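You operate a simulated robot arm through the tools that you are given. There is no shell and no other tool.

Carry out the task below with a simulated robot arm. There is one attempt and no reset: what you move stays moved.

TASK
Fit insert S in the blue slide and mould one full socket.
Fine: the old insert goes on the bench by the press; use the bare lead on the bench; the mould runs hot, hands off its faces.

It is judged by the outcome, as a careful person would: the job done as asked, and still so three seconds after it is handed in. It fails if anything else is knocked over, pushed out of place, dropped, spilled or broken.

THE ROBOT
A 6-joint arm with a two-finger parallel gripper, fixed in place. Base frame: the origin is on the floor under the middle of its stand, x ahead of it, y to its left, z up; the work surface is at about z = 800. Readings come in mm, rad, newtons and seconds.
With the tool pointing down near the work surface it reaches from about 260 to 680 mm from the base axis. Its first joint turns from -1.152 to 1.152 rad. Payload 2.9 kg.
The tool frame sits at the grasp point between the pads (the TCP): z along the fingers, y along the line on which they close. The tips reach 30 mm beyond it. Largest opening 110 mm; finger width 20, thickness 10; the body of the gripper, 48 by 112 mm, starts 55 mm behind the TCP.
Orientation is told as [roll, pitch, yaw] about the base's x, y, z axes, in that order, counted from this pose: with the fingers straight down and closing along the base's y, the tool's x points along the base's -x, its y along +y and its z along -z.

THE INTERFACE
- The arm moves only by the tool move_arm. Its argument "motion" is a list of rows, each an object (a shift or turn left out is 0, a gripper value left out holds the last) with "rot": the turn, a rotation vector about the tool's x, y, z in units of 4 degrees (1.0 is 4 degrees), a list of three; "travel": the shift along the tool's x, y, z in units of 30 mm (1.0 is 30 mm), a list of three; "hand": the opening in per cent of the stroke, from 0 (shut) to 100 (fully open). In form: [{"rot": [ax, ay, az], "travel": [x, y, z], "hand": hand}, ...]. A call has 1 to 20 rows; each row shifts and turns the commanded pose from where the row before left it, along the tool's axes as they then stand. A call with a number of a shift or a turn outside -1 to 1 is refused whole. A row lasts 0.2 s, in which the tool goes at most 50 mm and 0.15 rad; a call with a longer step from one row to the next is refused whole, and so is a gripper value outside its range. Where a pose cannot be reached the arm comes as near as it can. A force on the tool above 80 N (or 10 N above the force at the start of the call, whichever is more), or a blocked arm, ends the call early, and 0.2 s more pass. The fingers move at their own pace (about 108 mm/s each) and stop on an object; they squeeze with about 32 N. The grip force told is the motor's: it shows also when the fingers shut on nothing. Time passes only in rows, and 0.2 s behind the last, so rows that do not move let the fingers close. The reply holds the time, the measured pose of the TCP, the force on the tool along the base axes, the opening and the grip force, in the units named above and with some noise, with the torque about the TCP (base axes, N m) and any sound that the robot's microphone picked up, and new pictures: "views" is both (left out), scene, wrist or none.
- Cameras (640 x 400 px; columns grow to the right, rows downward): "scene" is fixed at [98.5, 467.1, 1371.3]; the picture's right is [-0.43, -0.90, 0.00], its down [-0.62, 0.30, -0.73] and it looks along [0.66, -0.32, -0.68] (base axes); focal length 253 px, centre (320, 200). "wrist" rides on the gripper at [72, 17, -103] in the tool frame; the picture's right is [-0.23, 0.97, 0.00], its down [-0.76, -0.18, -0.62] and it looks along [-0.61, -0.14, 0.78] (tool axes); focal length 222 px, centre (320, 200). There is no depth. A picture from a camera that has moved, and an enlarged one, comes with that camera's place and axes in the base frame and with its lens.
- close_up(camera, box): a new picture of the part [left, top, right, bottom] of that camera's present view, enlarged. No time passes.
- finish_job(): hands the job in; it is judged then, once.

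Nothing tells you positions but the pictures and the camera data. Unless the task says otherwise, let go and move clear before handing in.

The tools are called after "Call:" as a command line: name --argument value ..., lists and objects as JSON in quotes. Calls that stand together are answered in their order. move_arm: Moves the arm, as the interface text tells. Its arguments: {"type":"object","properties":{"motion":{"type":"array"},"views":{"type":"string","enum":["both","scene","wrist","none"]}},"required":["motion"]} The other tools are called the same way: close_up (camera, box) takes an enlarged picture of a part of a camera's view; finish_job () hands the job in.

At the start:

```text
time: 0.0
position: [380.2, 64.0, 1115.5]
tcp_rot: [0.0, 0.0, 0.0]
contact_force: [0.0, 0.4, -0.8]
moment: [0.01, 0.02, -0.01]
grip_width: 110.1
finger_force: 0.0
```

scene: 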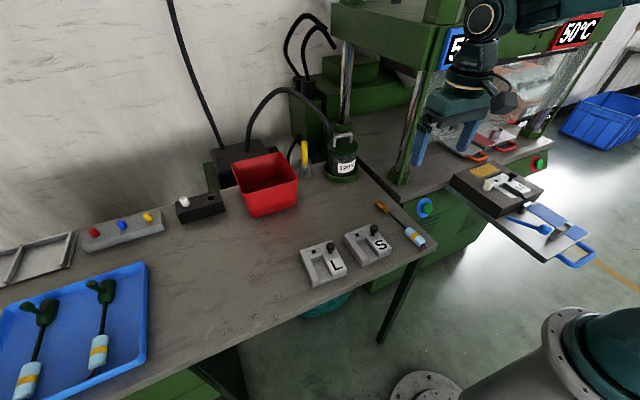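
wrist: 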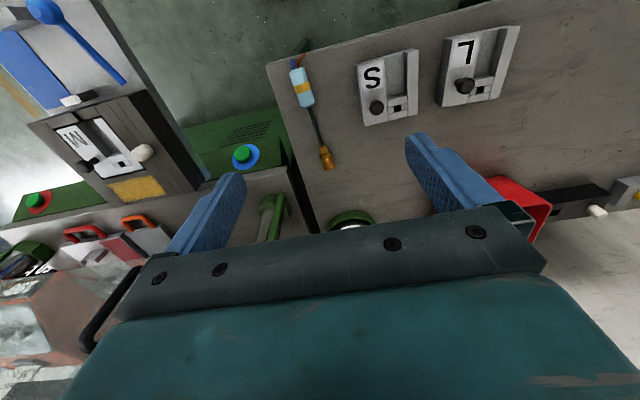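

I see a bench with inserts L and S, a bare lead near the bench edge, and a press with a blue slide holding a mould with insert M. I'll look closer at each part before I move.

Call:
close_up --camera "scene" --box '[430, 120, 610, 270]'

Call:
close_up --camera "scene" --box '[280, 180, 460, 300]'

Call:
close_up --camera "wrist" --box '[0, 0, 280, 220]'

Call:
close_up --camera "wrist" --box '[260, 20, 540, 200]'

Call:
close_up --camera "scene" --box '[320, 0, 640, 200]'

Call:
close_up --camera "scene" --box '[150, 60, 400, 230]'

Call:
close_up --camera "scene" --box '[0, 180, 260, 400]'

```text
2.67 times, centred on (520, 195) of scene
camera zoom: at [98.5, 467.1, 1371.3], right [-0.43, -0.9, 0.0], down [-0.62, 0.3, -0.73], along [0.66, -0.32, -0.68], focal length 676 px, centre (-213, 213)
```

zoom: 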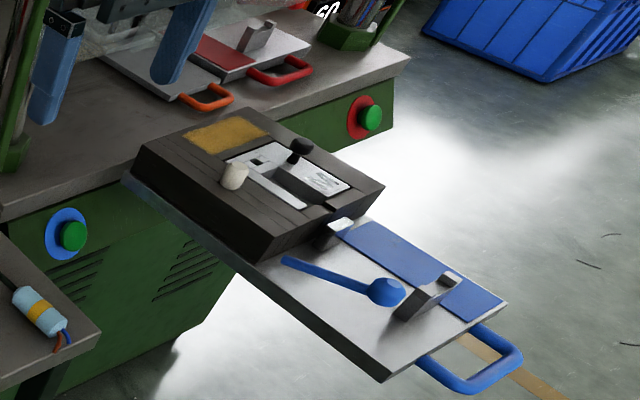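

```text
3.33 times, centred on (370, 240) of scene
camera zoom: at [98.5, 467.1, 1371.3], right [-0.43, -0.9, 0.0], down [-0.62, 0.3, -0.73], along [0.66, -0.32, -0.68], focal length 845 px, centre (153, 67)
```

zoom: 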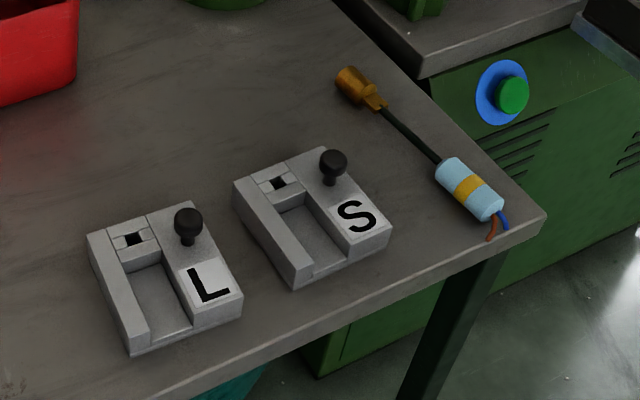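

```text
1.82 times, centred on (140, 110) of wrist
camera zoom: at [307.1, 79.2, 1218.4], right [0.23, 0.97, 0.0], down [0.76, -0.18, 0.62], along [0.61, -0.14, -0.78], focal length 404 px, centre (647, 364)
```

zoom: 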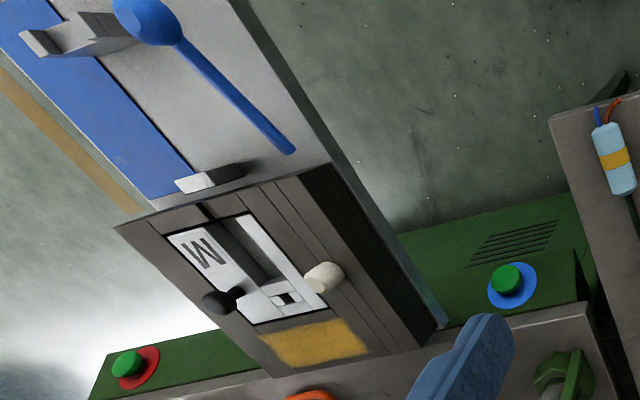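

```text
2.22 times, centred on (400, 110) of wrist
camera zoom: at [307.1, 79.2, 1218.4], right [0.23, 0.97, 0.0], down [0.76, -0.18, 0.62], along [0.61, -0.14, -0.78], focal length 494 px, centre (142, 400)
```

zoom: 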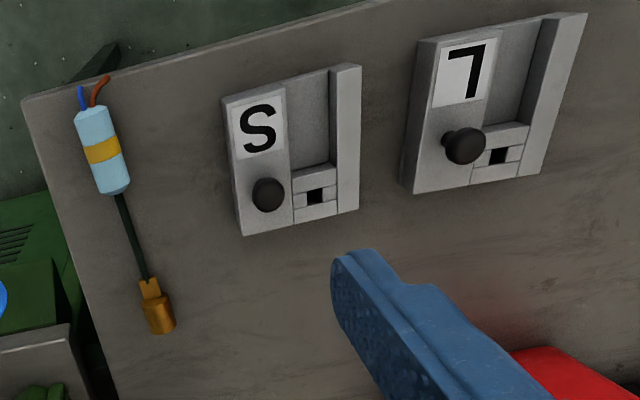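

```text
2.00 times, centred on (480, 100) of scene
camera zoom: at [98.5, 467.1, 1371.3], right [-0.43, -0.9, 0.0], down [-0.62, 0.3, -0.73], along [0.66, -0.32, -0.68], focal length 507 px, centre (0, 400)
```

zoom: 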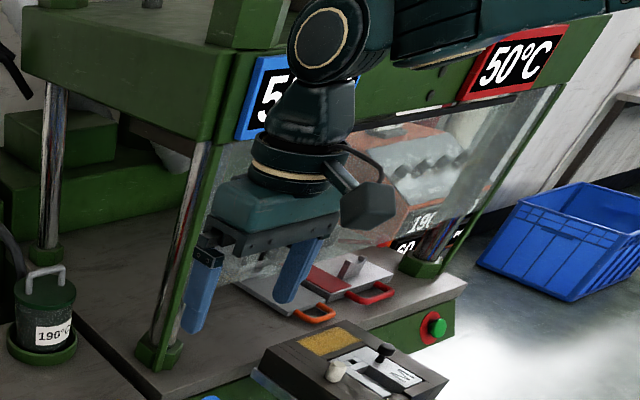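

```text
2.35 times, centred on (275, 145) of scene
camera zoom: at [98.5, 467.1, 1371.3], right [-0.43, -0.9, 0.0], down [-0.62, 0.3, -0.73], along [0.66, -0.32, -0.68], focal length 596 px, centre (426, 329)
```

zoom: 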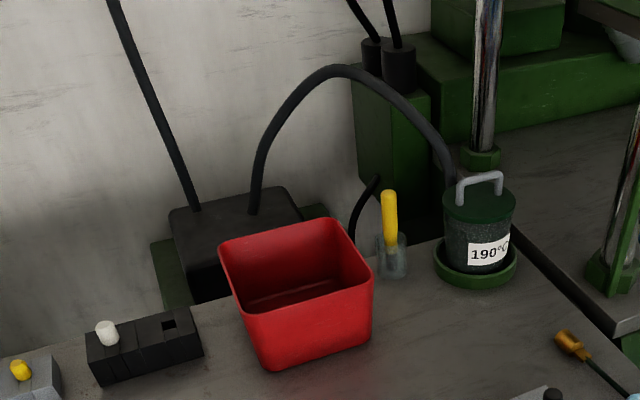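

```text
1.82 times, centred on (130, 290) of scene
camera zoom: at [98.5, 467.1, 1371.3], right [-0.43, -0.9, 0.0], down [-0.62, 0.3, -0.73], along [0.66, -0.32, -0.68], focal length 461 px, centre (666, 36)
```

zoom: 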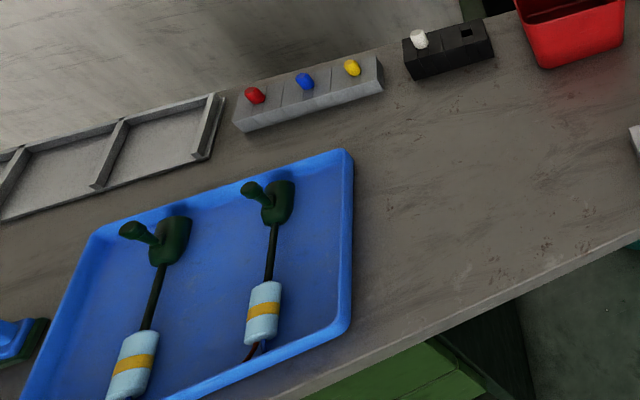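

The press has two slides, blue and red, and the blue one is pulled out with insert M in its mould. I'll zoom in further on each part to understand how they work.

Call:
close_up --camera "scene" --box '[440, 150, 530, 215]'

Call:
close_up --camera "scene" --box '[500, 190, 600, 270]'

Call:
close_up --camera "wrist" --box '[20, 80, 220, 215]'

Call:
close_up --camera "wrist" --box '[0, 0, 140, 110]'

Call:
close_up --camera "wrist" --box '[0, 190, 220, 300]'

Call:
close_up --camera "scene" --box '[290, 100, 400, 190]'

Call:
close_up --camera "scene" --box '[430, 0, 640, 130]'

Call:
close_up --camera "scene" --box '[60, 170, 240, 260]'

Call:
close_up --camera "scene" --box '[400, 110, 560, 190]'

```text
6.15 times, centred on (485, 182) of scene
camera zoom: at [98.5, 467.1, 1371.3], right [-0.43, -0.9, 0.0], down [-0.62, 0.3, -0.73], along [0.66, -0.32, -0.68], focal length 1559 px, centre (-695, 308)
```

zoom: 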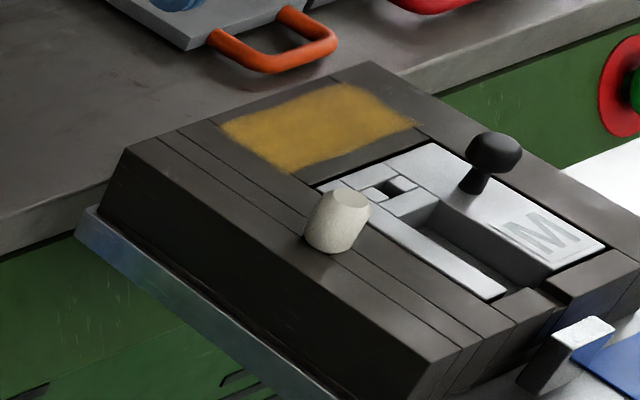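

```text
5.00 times, centred on (550, 230) of scene
camera zoom: at [98.5, 467.1, 1371.3], right [-0.43, -0.9, 0.0], down [-0.62, 0.3, -0.73], along [0.66, -0.32, -0.68], focal length 1267 px, centre (-830, 50)
```

zoom: 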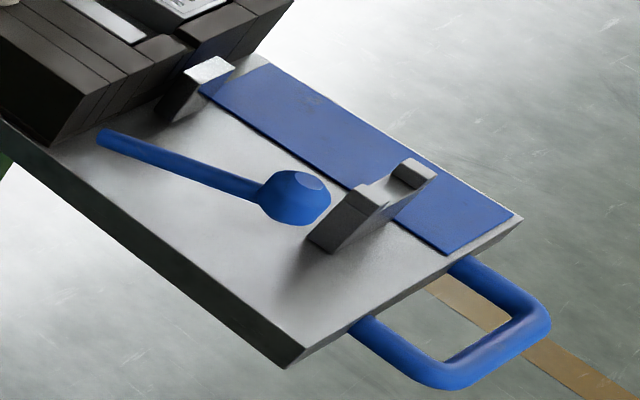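

```text
2.96 times, centred on (120, 148) of wrist
camera zoom: at [307.1, 79.2, 1218.4], right [0.23, 0.97, 0.0], down [0.76, -0.18, 0.62], along [0.61, -0.14, -0.78], focal length 658 px, centre (913, 356)
```

zoom: 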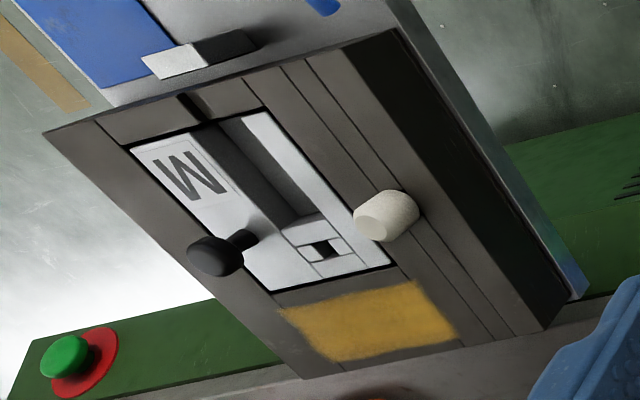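

```text
3.64 times, centred on (70, 55) of wrist
camera zoom: at [307.1, 79.2, 1218.4], right [0.23, 0.97, 0.0], down [0.76, -0.18, 0.62], along [0.61, -0.14, -0.78], focal length 808 px, centre (1229, 727)
```

zoom: 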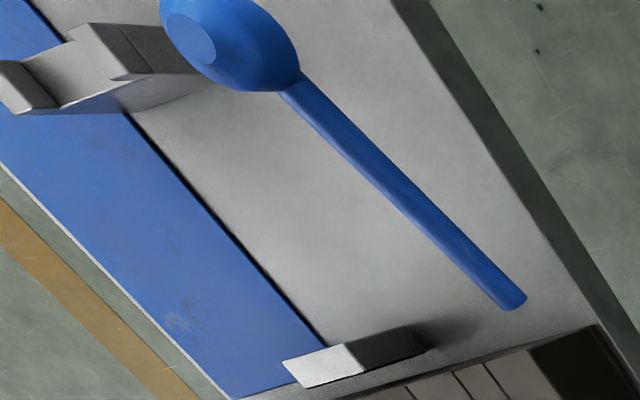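

```text
2.91 times, centred on (110, 245) of wrist
camera zoom: at [307.1, 79.2, 1218.4], right [0.23, 0.97, 0.0], down [0.76, -0.18, 0.62], along [0.61, -0.14, -0.78], focal length 646 px, centre (931, 69)
```

zoom: 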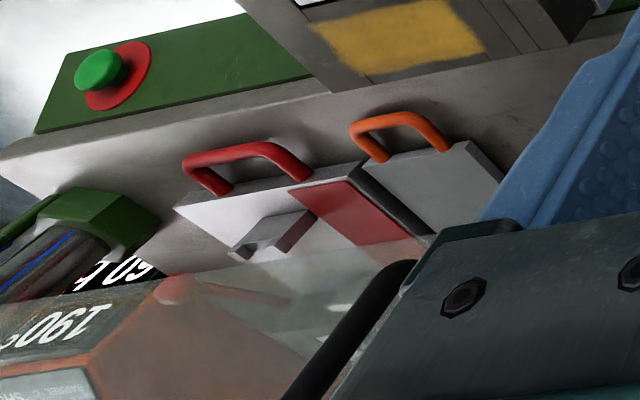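

```text
4.44 times, centred on (345, 145) of scene
camera zoom: at [98.5, 467.1, 1371.3], right [-0.43, -0.9, 0.0], down [-0.62, 0.3, -0.73], along [0.66, -0.32, -0.68], focal length 1126 px, centre (209, 444)
```

zoom: 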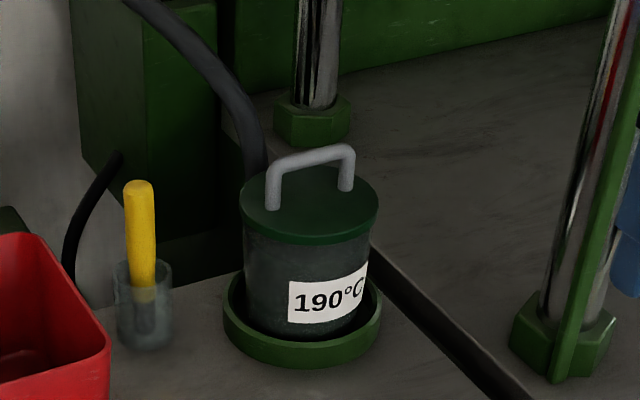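

```text
3.05 times, centred on (535, 65) of scene
camera zoom: at [98.5, 467.1, 1371.3], right [-0.43, -0.9, 0.0], down [-0.62, 0.3, -0.73], along [0.66, -0.32, -0.68], focal length 772 px, centre (-335, 611)
```

zoom: 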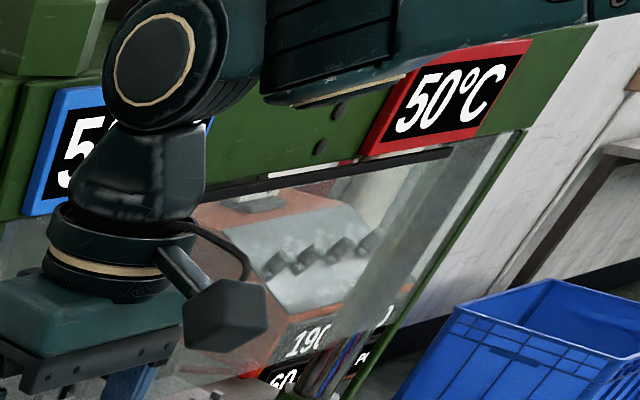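

```text
3.56 times, centred on (150, 215) of scene
camera zoom: at [98.5, 467.1, 1371.3], right [-0.43, -0.9, 0.0], down [-0.62, 0.3, -0.73], along [0.66, -0.32, -0.68], focal length 901 px, centre (924, 147)
```

zoom: 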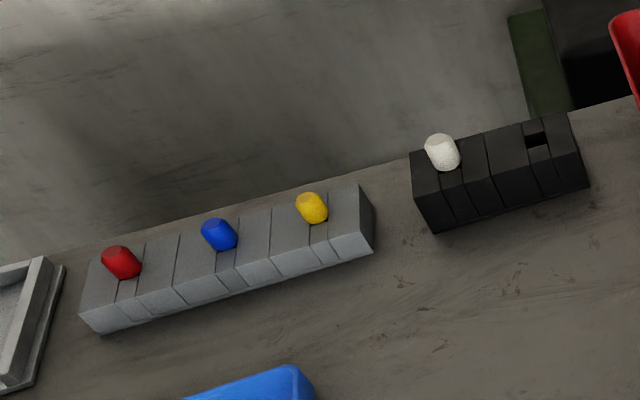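

```text
4.00 times, centred on (480, 150) of scene
camera zoom: at [98.5, 467.1, 1371.3], right [-0.43, -0.9, 0.0], down [-0.62, 0.3, -0.73], along [0.66, -0.32, -0.68], focal length 1014 px, centre (-320, 400)
```

zoom: 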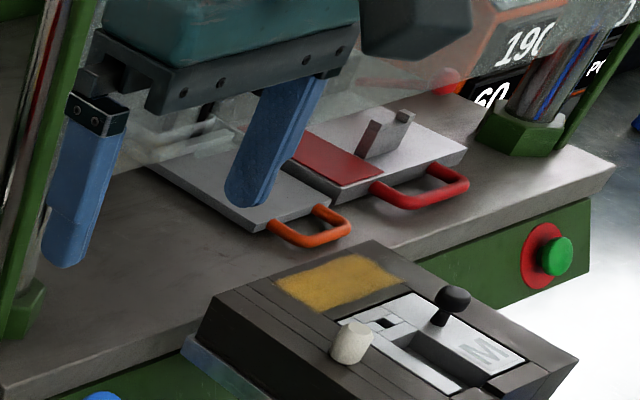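

The M knob works out at about (398,-332,903) and the S knob at about (433,143,857). The slide runs along x into the press. I'll move high above the slide to get a closer look at the mould before touching anything.

Call:
move_arm --motion '[{"travel": [0.167, -0.98, 0]}, {"travel": [0.167, -0.98, 0]}, {"travel": [0.167, -0.98, 0]}, {"travel": [0.167, -0.98, 0]}, {"travel": [0.167, -0.98, 0]}, {"travel": [0.167, -0.98, 0]}, {"travel": [0.167, -0.98, 0]}, {"travel": [0.167, -0.98, 0]}, {"travel": [0.167, -0.98, 0]}, {"travel": [0.167, -0.98, 0]}]'

```text
time: 2.2
position: [330.0, -230.3, 1114.9]
tcp_rot: [0.0, 0.001, 0.001]
contact_force: [-0.2, -0.5, 0.2]
moment: [0.01, 0.03, 0.02]
grip_width: 110.2
finger_force: 0.0
camera wrist: at [257.0, -215.2, 1218.3], right [0.23, 0.97, 0.0], down [0.76, -0.18, 0.62], along [0.61, -0.14, -0.78], focal length 222 px, centre (320, 200)
```

scene: 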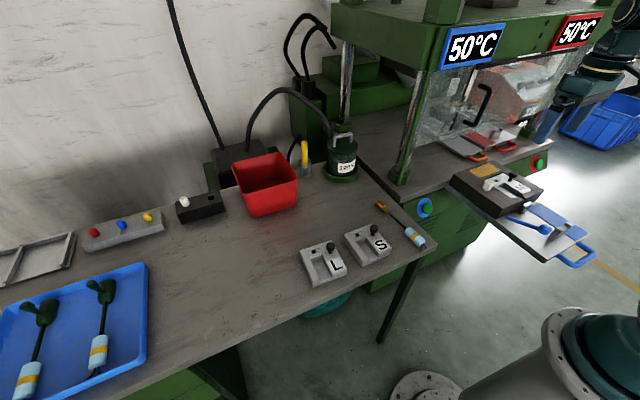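
wrist: 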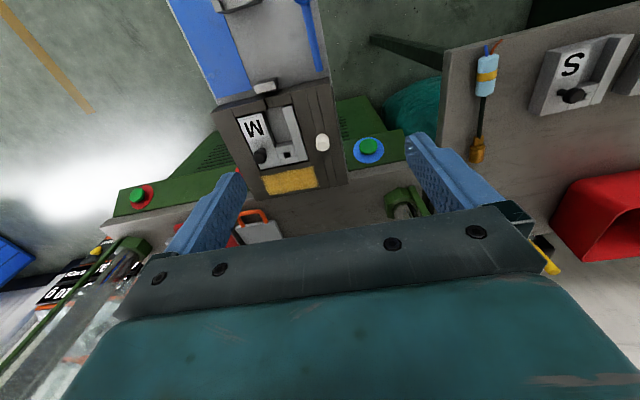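

Call:
close_up --camera "scene" --box '[330, 0, 640, 190]'

Call:
close_up --camera "scene" --box '[420, 60, 560, 165]'

Call:
close_up --camera "wrist" --box '[190, 70, 360, 210]'

Call:
close_up --camera "wrist" --box '[150, 0, 350, 110]'

Call:
close_up --camera "wrist" --box '[180, 170, 480, 270]'

Call:
close_up --camera "wrist" --box '[0, 150, 200, 330]'

```text
2.06 times, centred on (485, 95) of scene
camera zoom: at [98.5, 467.1, 1371.3], right [-0.43, -0.9, 0.0], down [-0.62, 0.3, -0.73], along [0.66, -0.32, -0.68], focal length 523 px, centre (-21, 417)
```

zoom: 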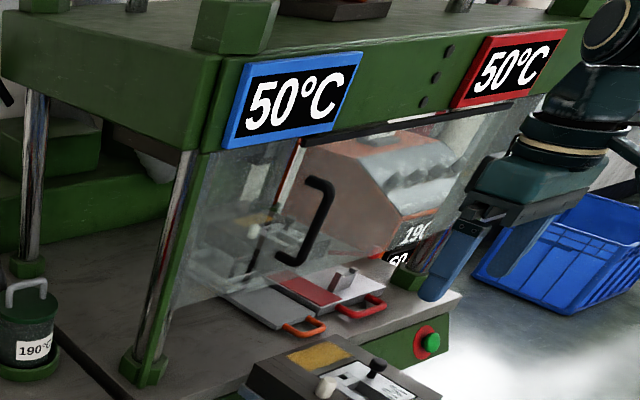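

```text
3.81 times, centred on (490, 112) of scene
camera zoom: at [98.5, 467.1, 1371.3], right [-0.43, -0.9, 0.0], down [-0.62, 0.3, -0.73], along [0.66, -0.32, -0.68], focal length 965 px, centre (-328, 533)
```

zoom: 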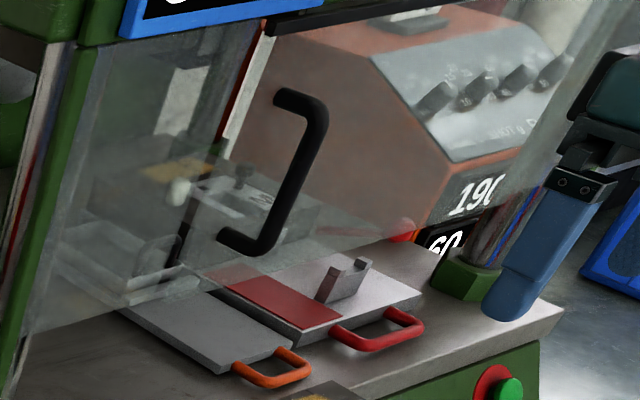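

```text
2.86 times, centred on (275, 140) of wrist
camera zoom: at [257.0, -215.2, 1218.3], right [0.23, 0.97, 0.0], down [0.76, -0.18, 0.62], along [0.61, -0.14, -0.78], focal length 635 px, centre (449, 371)
```

zoom: 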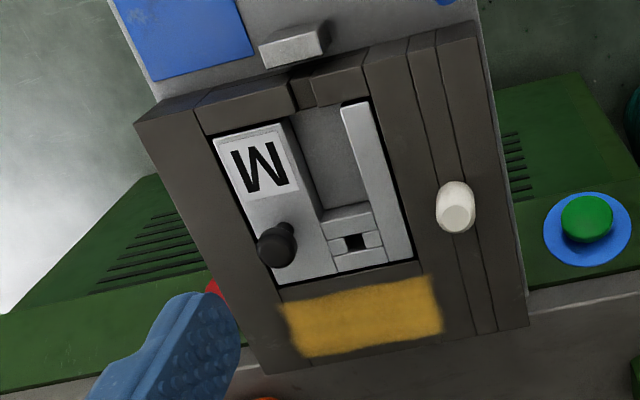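

```text
3.20 times, centred on (250, 55) of wrist
camera zoom: at [257.0, -215.2, 1218.3], right [0.23, 0.97, 0.0], down [0.76, -0.18, 0.62], along [0.61, -0.14, -0.78], focal length 711 px, centre (544, 664)
```

zoom: 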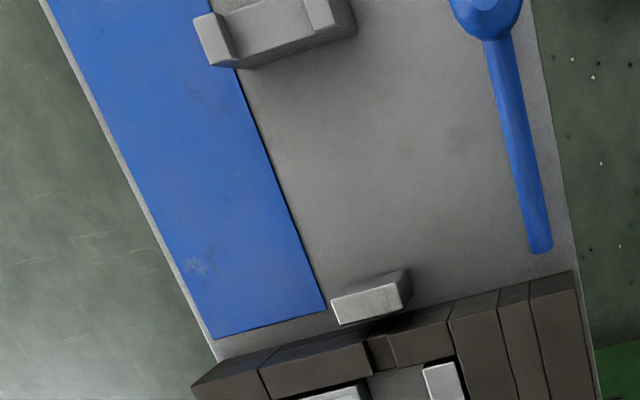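

```text
2.13 times, centred on (330, 220) of wrist
camera zoom: at [257.0, -215.2, 1218.3], right [0.23, 0.97, 0.0], down [0.76, -0.18, 0.62], along [0.61, -0.14, -0.78], focal length 474 px, centre (299, 157)
```

zoom: 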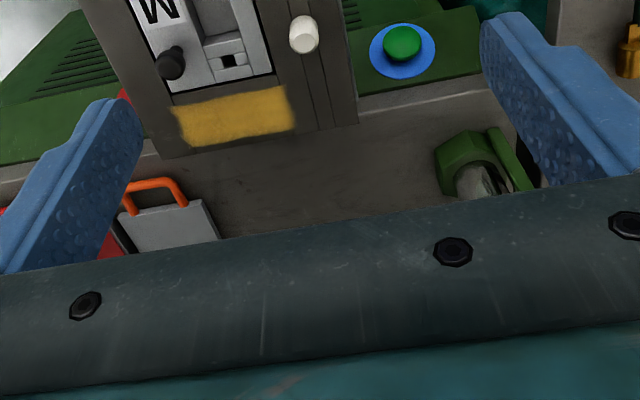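

```text
2.22 times, centred on (100, 240) of wrist
camera zoom: at [257.0, -215.2, 1218.3], right [0.23, 0.97, 0.0], down [0.76, -0.18, 0.62], along [0.61, -0.14, -0.78], focal length 494 px, centre (809, 111)
```

zoom: 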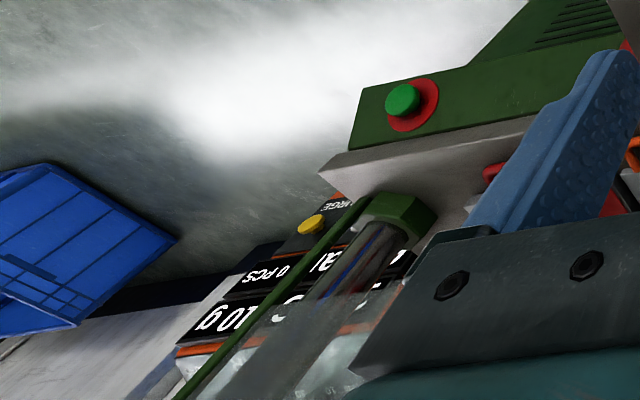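

There's a control box behind the press on the right with readouts. I'll zoom in on those, the guard handle and the red slide.

Call:
close_up --camera "scene" --box '[505, 70, 565, 140]'

Call:
close_up --camera "wrist" --box '[40, 220, 150, 330]'

Call:
close_up --camera "scene" --box '[460, 130, 520, 165]'

Call:
close_up --camera "scene" --box '[430, 85, 500, 150]'

Call:
close_up --camera "scene" --box '[330, 0, 450, 90]'

Call:
close_up --camera "wrist" --box '[220, 100, 310, 180]'

Call:
close_up --camera "wrist" --box '[460, 20, 640, 170]'

```text
5.71 times, centred on (535, 105) of scene
camera zoom: at [98.5, 467.1, 1371.3], right [-0.43, -0.9, 0.0], down [-0.62, 0.3, -0.73], along [0.66, -0.32, -0.68], focal length 1448 px, centre (-909, 743)
```

zoom: 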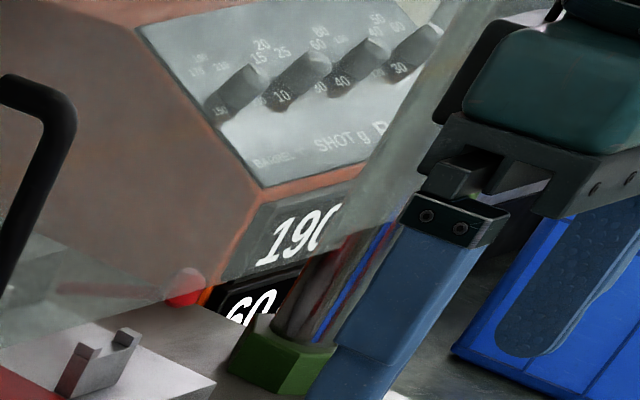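

```text
3.64 times, centred on (95, 275) of wrist
camera zoom: at [257.0, -215.2, 1218.3], right [0.23, 0.97, 0.0], down [0.76, -0.18, 0.62], along [0.61, -0.14, -0.78], focal length 808 px, centre (1138, -73)
```

zoom: 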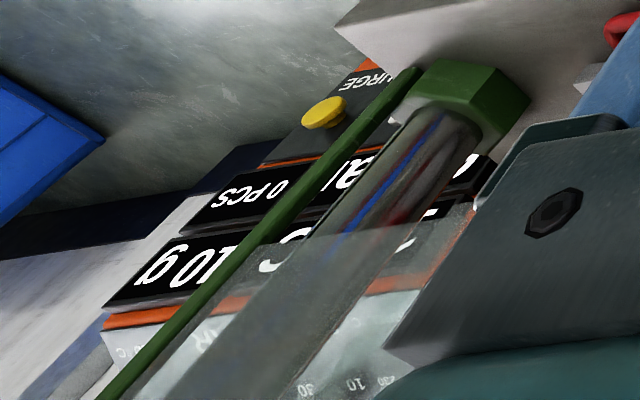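

```text
10.67 times, centred on (490, 148) of scene
camera zoom: at [98.5, 467.1, 1371.3], right [-0.43, -0.9, 0.0], down [-0.62, 0.3, -0.73], along [0.66, -0.32, -0.68], focal length 2703 px, centre (-1493, 760)
```

zoom: 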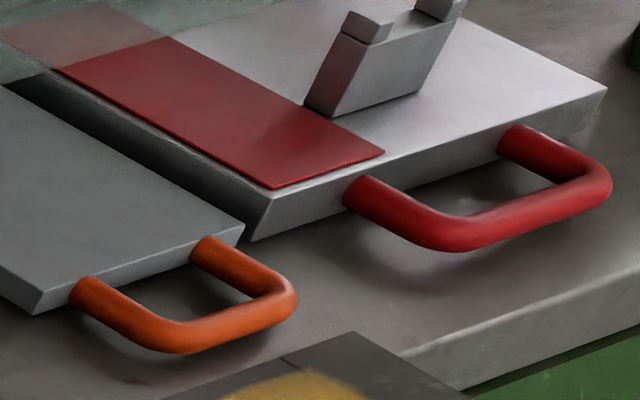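

```text
6.15 times, centred on (465, 118) of scene
camera zoom: at [98.5, 467.1, 1371.3], right [-0.43, -0.9, 0.0], down [-0.62, 0.3, -0.73], along [0.66, -0.32, -0.68], focal length 1559 px, centre (-572, 708)
```

zoom: 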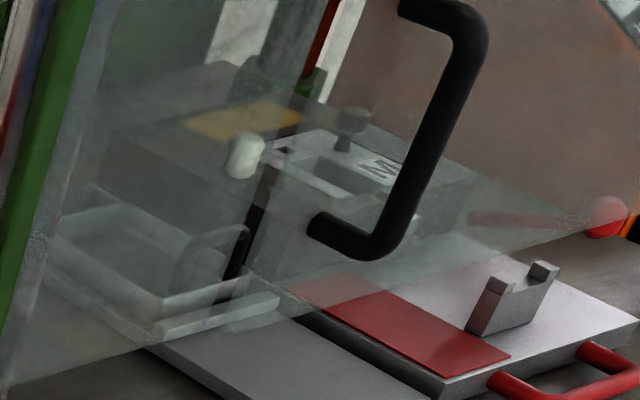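

```text
4.44 times, centred on (390, 45) of scene
camera zoom: at [98.5, 467.1, 1371.3], right [-0.43, -0.9, 0.0], down [-0.62, 0.3, -0.73], along [0.66, -0.32, -0.68], focal length 1126 px, centre (9, 889)
```

zoom: 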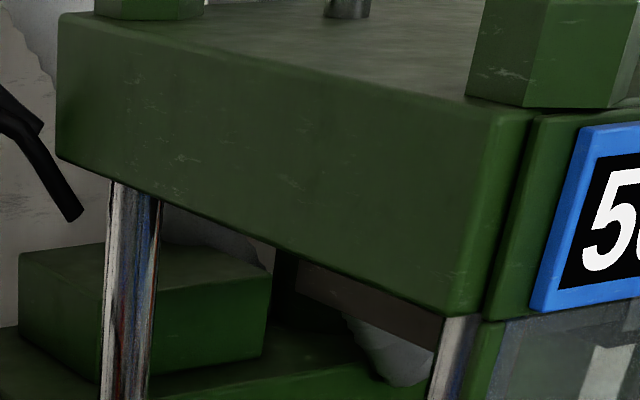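

```text
5.00 times, centred on (265, 140) of wrist
camera zoom: at [257.0, -215.2, 1218.3], right [0.23, 0.97, 0.0], down [0.76, -0.18, 0.62], along [0.61, -0.14, -0.78], focal length 1111 px, centre (595, 500)
```

zoom: 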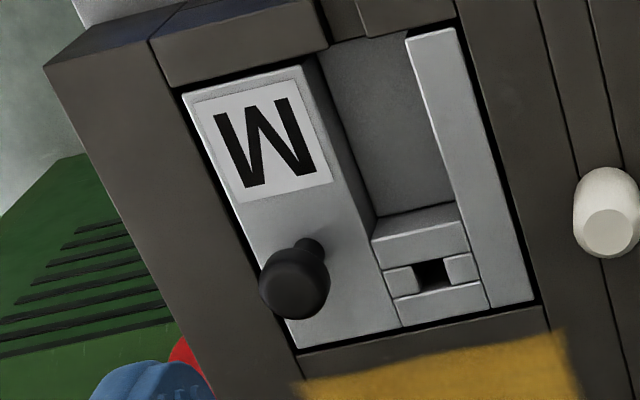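

```text
2.67 times, centred on (550, 95) of wrist
camera zoom: at [257.0, -215.2, 1218.3], right [0.23, 0.97, 0.0], down [0.76, -0.18, 0.62], along [0.61, -0.14, -0.78], focal length 592 px, centre (-293, 480)
```

zoom: 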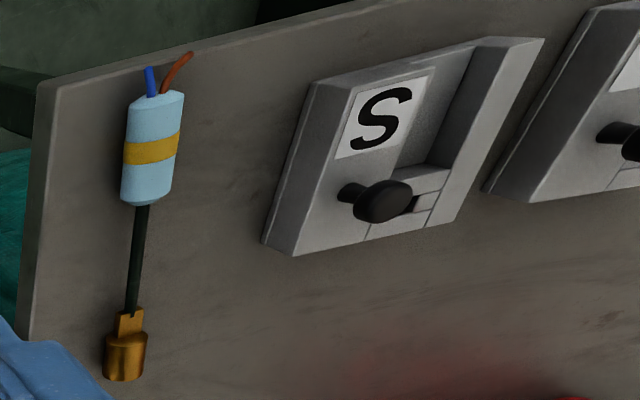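

The control box shows 190 °C, 10 g, 60 bar and 0 PCS, plus a purge button. Next I'll check the finished parts in the tray, the pegs on the racks and the S insert.

Call:
close_up --camera "scene" --box '[75, 270, 135, 380]'

Call:
close_up --camera "scene" --box '[10, 285, 80, 400]'

Call:
close_up --camera "scene" --box '[165, 180, 235, 230]'

Call:
close_up --camera "scene" --box '[75, 200, 170, 255]'

Call:
close_up --camera "scene" --box '[340, 215, 400, 270]'

Call:
close_up --camera "scene" --box '[0, 220, 90, 300]'

Call:
close_up --camera "scene" --box '[370, 190, 440, 255]'

Call:
close_up --camera "scene" --box '[0, 340, 40, 400]'

```text
3.64 times, centred on (105, 325) of scene
camera zoom: at [98.5, 467.1, 1371.3], right [-0.43, -0.9, 0.0], down [-0.62, 0.3, -0.73], along [0.66, -0.32, -0.68], focal length 922 px, centre (1102, -254)
```

zoom: 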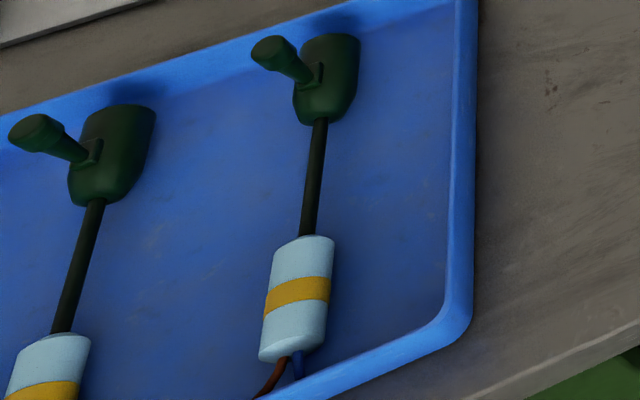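

```text
3.48 times, centred on (45, 342) of scene
camera zoom: at [98.5, 467.1, 1371.3], right [-0.43, -0.9, 0.0], down [-0.62, 0.3, -0.73], along [0.66, -0.32, -0.68], focal length 881 px, centre (1276, -296)
```

zoom: 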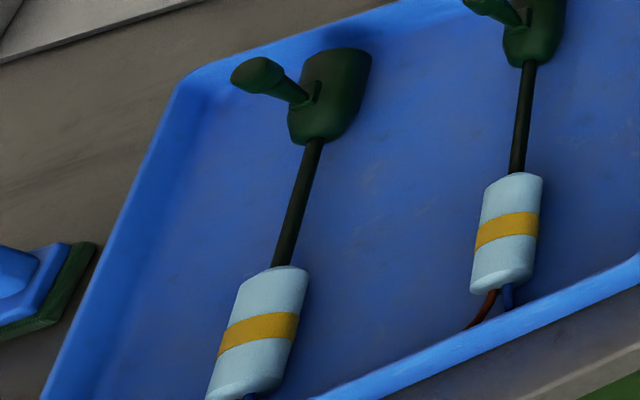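

```text
8.00 times, centred on (200, 205) of scene
camera zoom: at [98.5, 467.1, 1371.3], right [-0.43, -0.9, 0.0], down [-0.62, 0.3, -0.73], along [0.66, -0.32, -0.68], focal length 2027 px, centre (1280, 160)
```

zoom: 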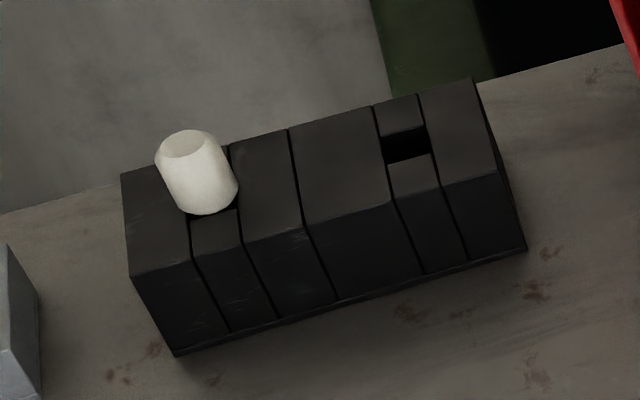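

```text
6.74 times, centred on (122, 228) of scene
camera zoom: at [98.5, 467.1, 1371.3], right [-0.43, -0.9, 0.0], down [-0.62, 0.3, -0.73], along [0.66, -0.32, -0.68], focal length 1707 px, centre (1650, 15)
```

zoom: 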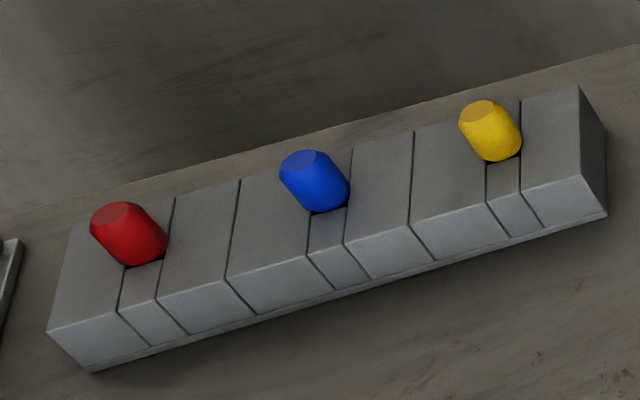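

```text
7.27 times, centred on (370, 242) of scene
camera zoom: at [98.5, 467.1, 1371.3], right [-0.43, -0.9, 0.0], down [-0.62, 0.3, -0.73], along [0.66, -0.32, -0.68], focal length 1843 px, centre (-44, -109)
```

zoom: 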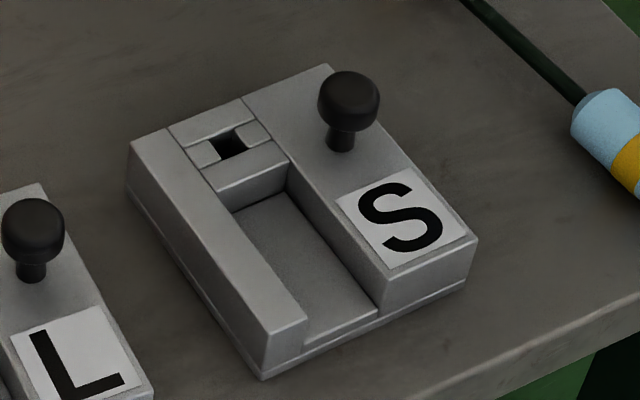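

```text
5.00 times, centred on (45, 260) of scene
camera zoom: at [98.5, 467.1, 1371.3], right [-0.43, -0.9, 0.0], down [-0.62, 0.3, -0.73], along [0.66, -0.32, -0.68], focal length 1267 px, centre (1695, -100)
```

zoom: 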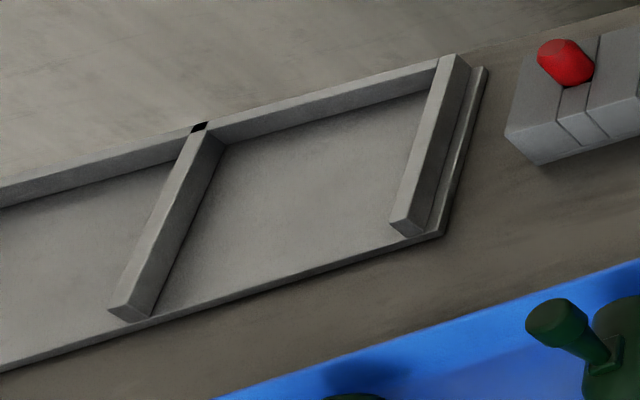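

```text
6.15 times, centred on (405, 222) of scene
camera zoom: at [98.5, 467.1, 1371.3], right [-0.43, -0.9, 0.0], down [-0.62, 0.3, -0.73], along [0.66, -0.32, -0.68], focal length 1559 px, centre (-203, 62)
```

zoom: 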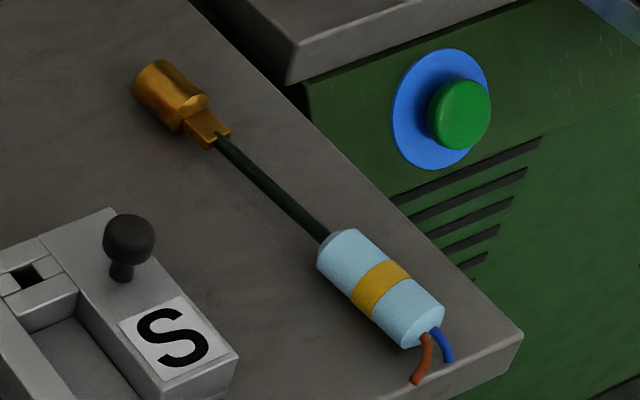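

```text
6.67 times, centred on (20, 370) of scene
camera zoom: at [98.5, 467.1, 1371.3], right [-0.43, -0.9, 0.0], down [-0.62, 0.3, -0.73], along [0.66, -0.32, -0.68], focal length 1689 px, centre (2320, -933)
```

zoom: 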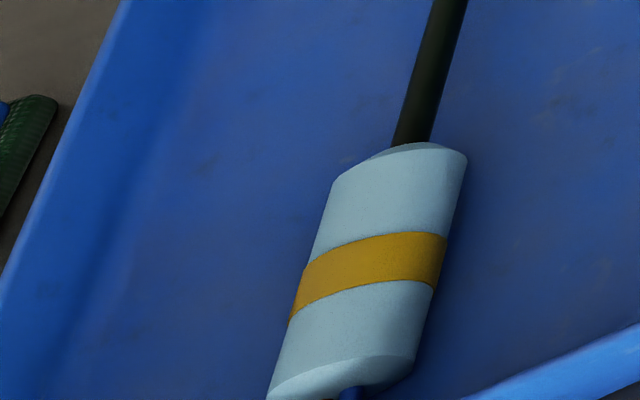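

The lead apparently lies along the slide: terminal in the insert cavity, wire over the notch and rest, grip in the V-cradle. I'll lower the camera for a closer look at the mould and slide fittings.

Call:
move_arm --motion '[{"travel": [0, -0.9, 0.9]}, {"travel": [0, -0.9, 0.9]}, {"travel": [0, 0, 0.9]}, {"travel": [0, 0, 0.9]}]'

Call:
close_up --camera "wrist" --box '[140, 20, 420, 195]'

Call:
close_up --camera "wrist" --box '[260, 80, 340, 140]'

```text
time: 3.2
position: [330.9, -283.8, 1006.7]
tcp_rot: [0.001, 0.0, 0.0]
contact_force: [0.6, 0.6, 0.1]
moment: [0.02, -0.03, 0.0]
grip_width: 109.9
finger_force: 0.1
camera wrist: at [257.1, -268.0, 1110.2], right [0.23, 0.97, 0.0], down [0.76, -0.18, 0.62], along [0.61, -0.14, -0.78], focal length 222 px, centre (320, 200)
```

scene: 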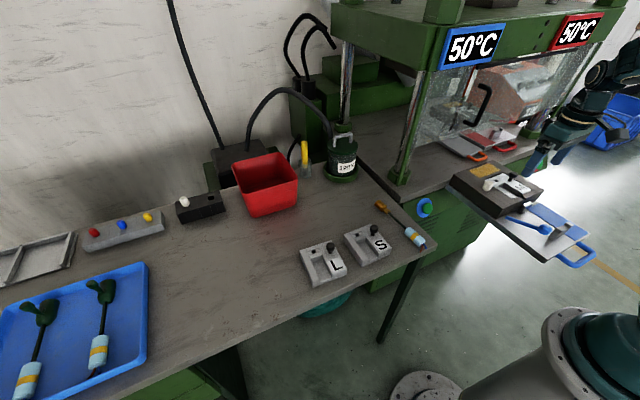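
wrist: 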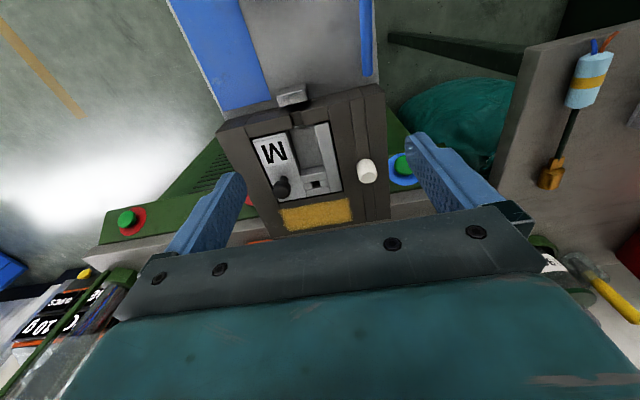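

```text
2.29 times, centred on (280, 108) of wrist
camera zoom: at [257.1, -268.0, 1110.2], right [0.23, 0.97, 0.0], down [0.76, -0.18, 0.62], along [0.61, -0.14, -0.78], focal length 508 px, centre (411, 411)
```

zoom: 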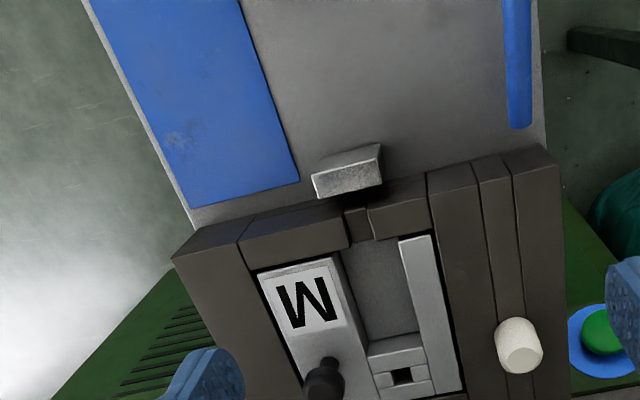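

```text
6.67 times, centred on (300, 110) of wrist
camera zoom: at [257.1, -268.0, 1110.2], right [0.23, 0.97, 0.0], down [0.76, -0.18, 0.62], along [0.61, -0.14, -0.78], focal length 1481 px, centre (453, 800)
```

zoom: 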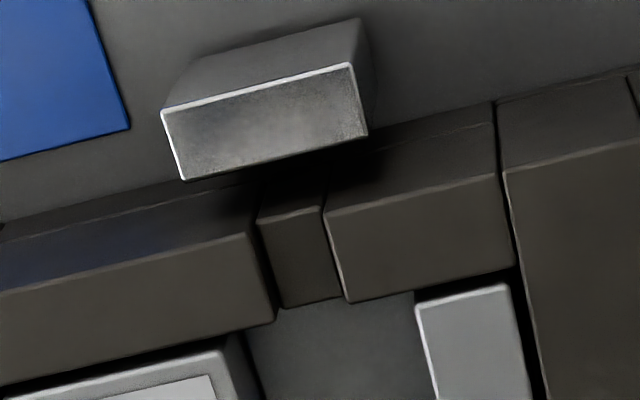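

The mould's front wall has a notch for the wire, with a rest just outside it. I'll back up towards the handle to see the cradle, lever and handle.

Call:
move_arm --motion '[{"travel": [0.95, 0, -0.3]}, {"travel": [0.95, 0, -0.3]}, {"travel": [0.95, 0, -0.3]}, {"travel": [0.95, 0, -0.3]}, {"travel": [0.95, 0, 0]}, {"travel": [0.95, 0, 0]}]'

Call:
close_up --camera "wrist" --box '[160, 0, 440, 195]'

Call:
close_up --camera "wrist" --box '[240, 20, 380, 110]'

Call:
close_up --camera "wrist" --box '[240, 90, 380, 190]'

```text
time: 4.6
position: [159.9, -283.9, 1041.4]
tcp_rot: [0.001, 0.001, -0.001]
contact_force: [-0.9, 0.0, 0.5]
moment: [-0.02, 0.03, -0.02]
grip_width: 110.3
finger_force: 0.0
camera wrist: at [86.4, -268.7, 1145.7], right [0.23, 0.97, 0.0], down [0.76, -0.18, 0.62], along [0.61, -0.14, -0.78], focal length 222 px, centre (320, 200)
```

scene: 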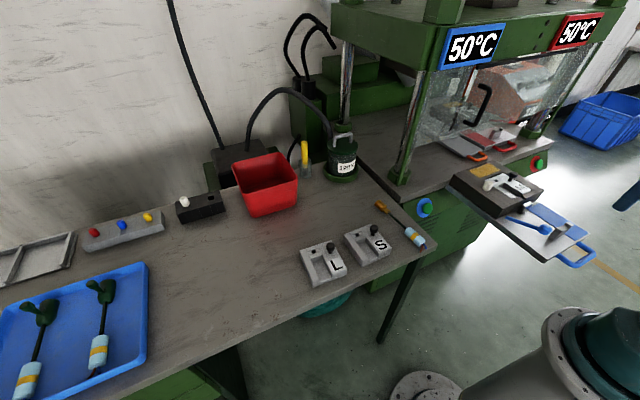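
wrist: 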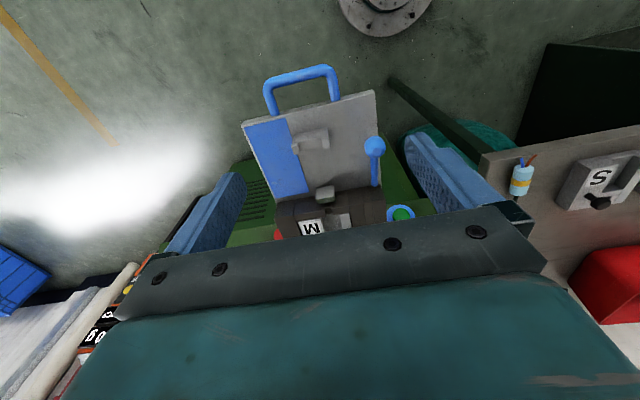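

```text
2.05 times, centred on (300, 98) of wrist
camera zoom: at [86.4, -268.7, 1145.7], right [0.23, 0.97, 0.0], down [0.76, -0.18, 0.62], along [0.61, -0.14, -0.78], focal length 456 px, centre (361, 410)
```

zoom: 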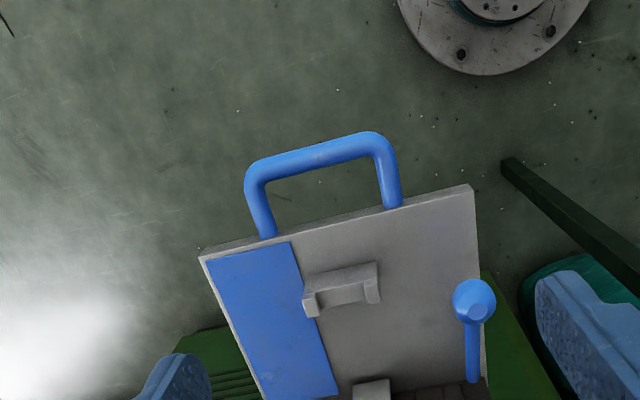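

```text
4.44 times, centred on (310, 65) of wrist
camera zoom: at [86.4, -268.7, 1145.7], right [0.23, 0.97, 0.0], down [0.76, -0.18, 0.62], along [0.61, -0.14, -0.78], focal length 987 px, centre (364, 800)
```

zoom: 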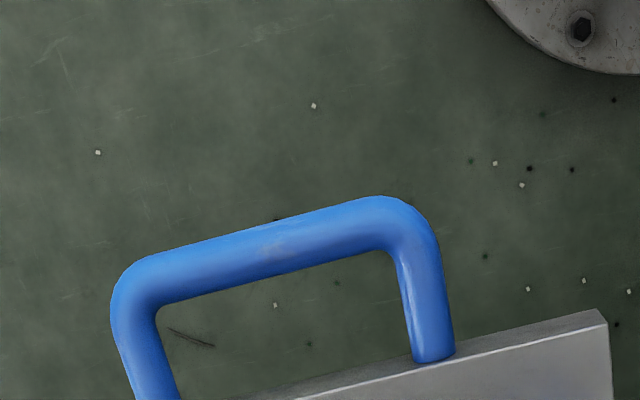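

```text
4.00 times, centred on (310, 140) of wrist
camera zoom: at [86.4, -268.7, 1145.7], right [0.23, 0.97, 0.0], down [0.76, -0.18, 0.62], along [0.61, -0.14, -0.78], focal length 888 px, centre (360, 440)
```

zoom: 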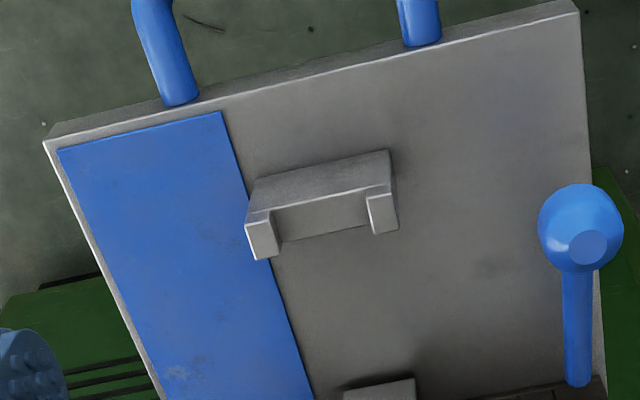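

The handle bar is near (133,-306,817), and the ball lever tip is near (227,-228,879). With the arm out of the way I'll read the control box and look at the red slide's mould.

Call:
close_up --camera "scene" --box '[515, 75, 565, 105]'

Call:
close_up --camera "scene" --box '[500, 95, 570, 140]'

Call:
close_up --camera "scene" --box '[435, 100, 500, 145]'

Call:
close_up --camera "scene" --box '[400, 60, 480, 130]'

Call:
close_up --camera "scene" --box '[505, 200, 600, 275]'

```text
12.80 times, centred on (540, 90) of scene
camera zoom: at [98.5, 467.1, 1371.3], right [-0.43, -0.9, 0.0], down [-0.62, 0.29, -0.73], along [0.66, -0.32, -0.68], focal length 3244 px, centre (-2496, 1608)
```

zoom: 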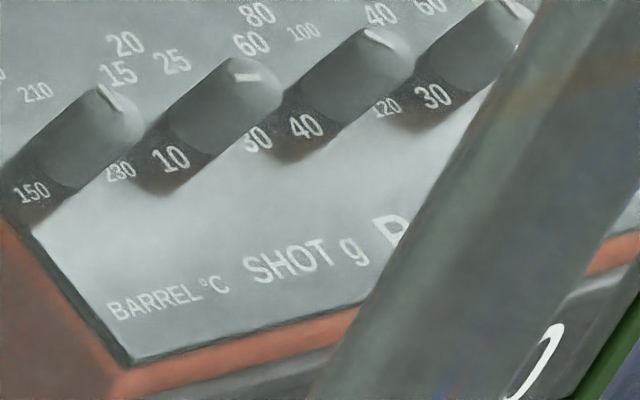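

```text
8.89 times, centred on (535, 118) of scene
camera zoom: at [98.5, 467.1, 1371.3], right [-0.43, -0.9, 0.0], down [-0.62, 0.29, -0.73], along [0.66, -0.32, -0.68], focal length 2252 px, centre (-1591, 933)
```

zoom: 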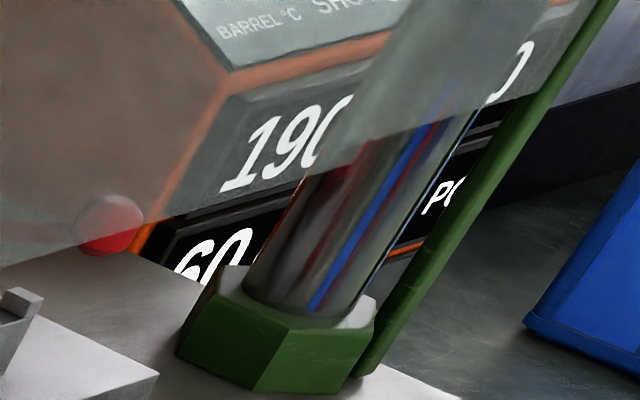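

```text
8.89 times, centred on (468, 122) of scene
camera zoom: at [98.5, 467.1, 1371.3], right [-0.43, -0.9, 0.0], down [-0.62, 0.29, -0.73], along [0.66, -0.32, -0.68], focal length 2252 px, centre (-991, 889)
```

zoom: 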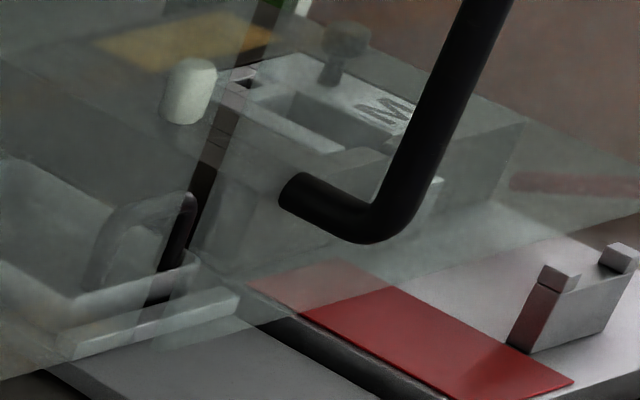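

```text
5.71 times, centred on (440, 95) of scene
camera zoom: at [98.5, 467.1, 1371.3], right [-0.43, -0.9, 0.0], down [-0.62, 0.29, -0.73], along [0.66, -0.32, -0.68], focal length 1448 px, centre (-366, 800)
```

zoom: 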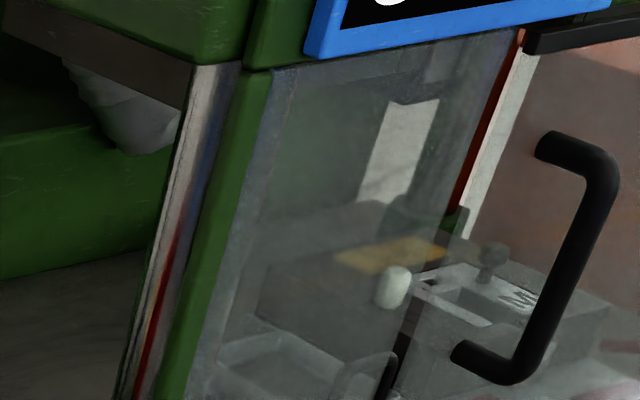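

```text
5.33 times, centred on (552, 238) of scene
camera zoom: at [98.5, 467.1, 1371.3], right [-0.43, -0.9, 0.0], down [-0.62, 0.29, -0.73], along [0.66, -0.32, -0.68], focal length 1352 px, centre (-920, 0)
```

zoom: 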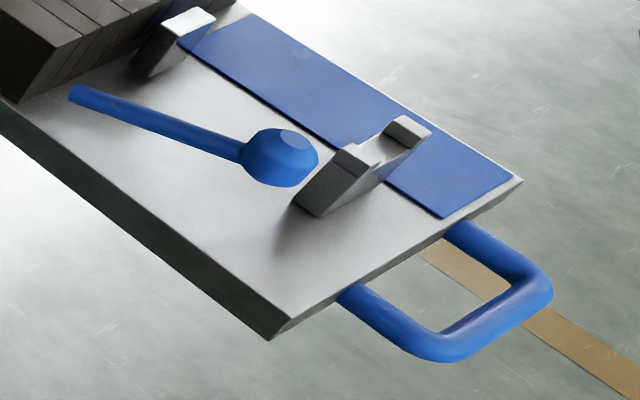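

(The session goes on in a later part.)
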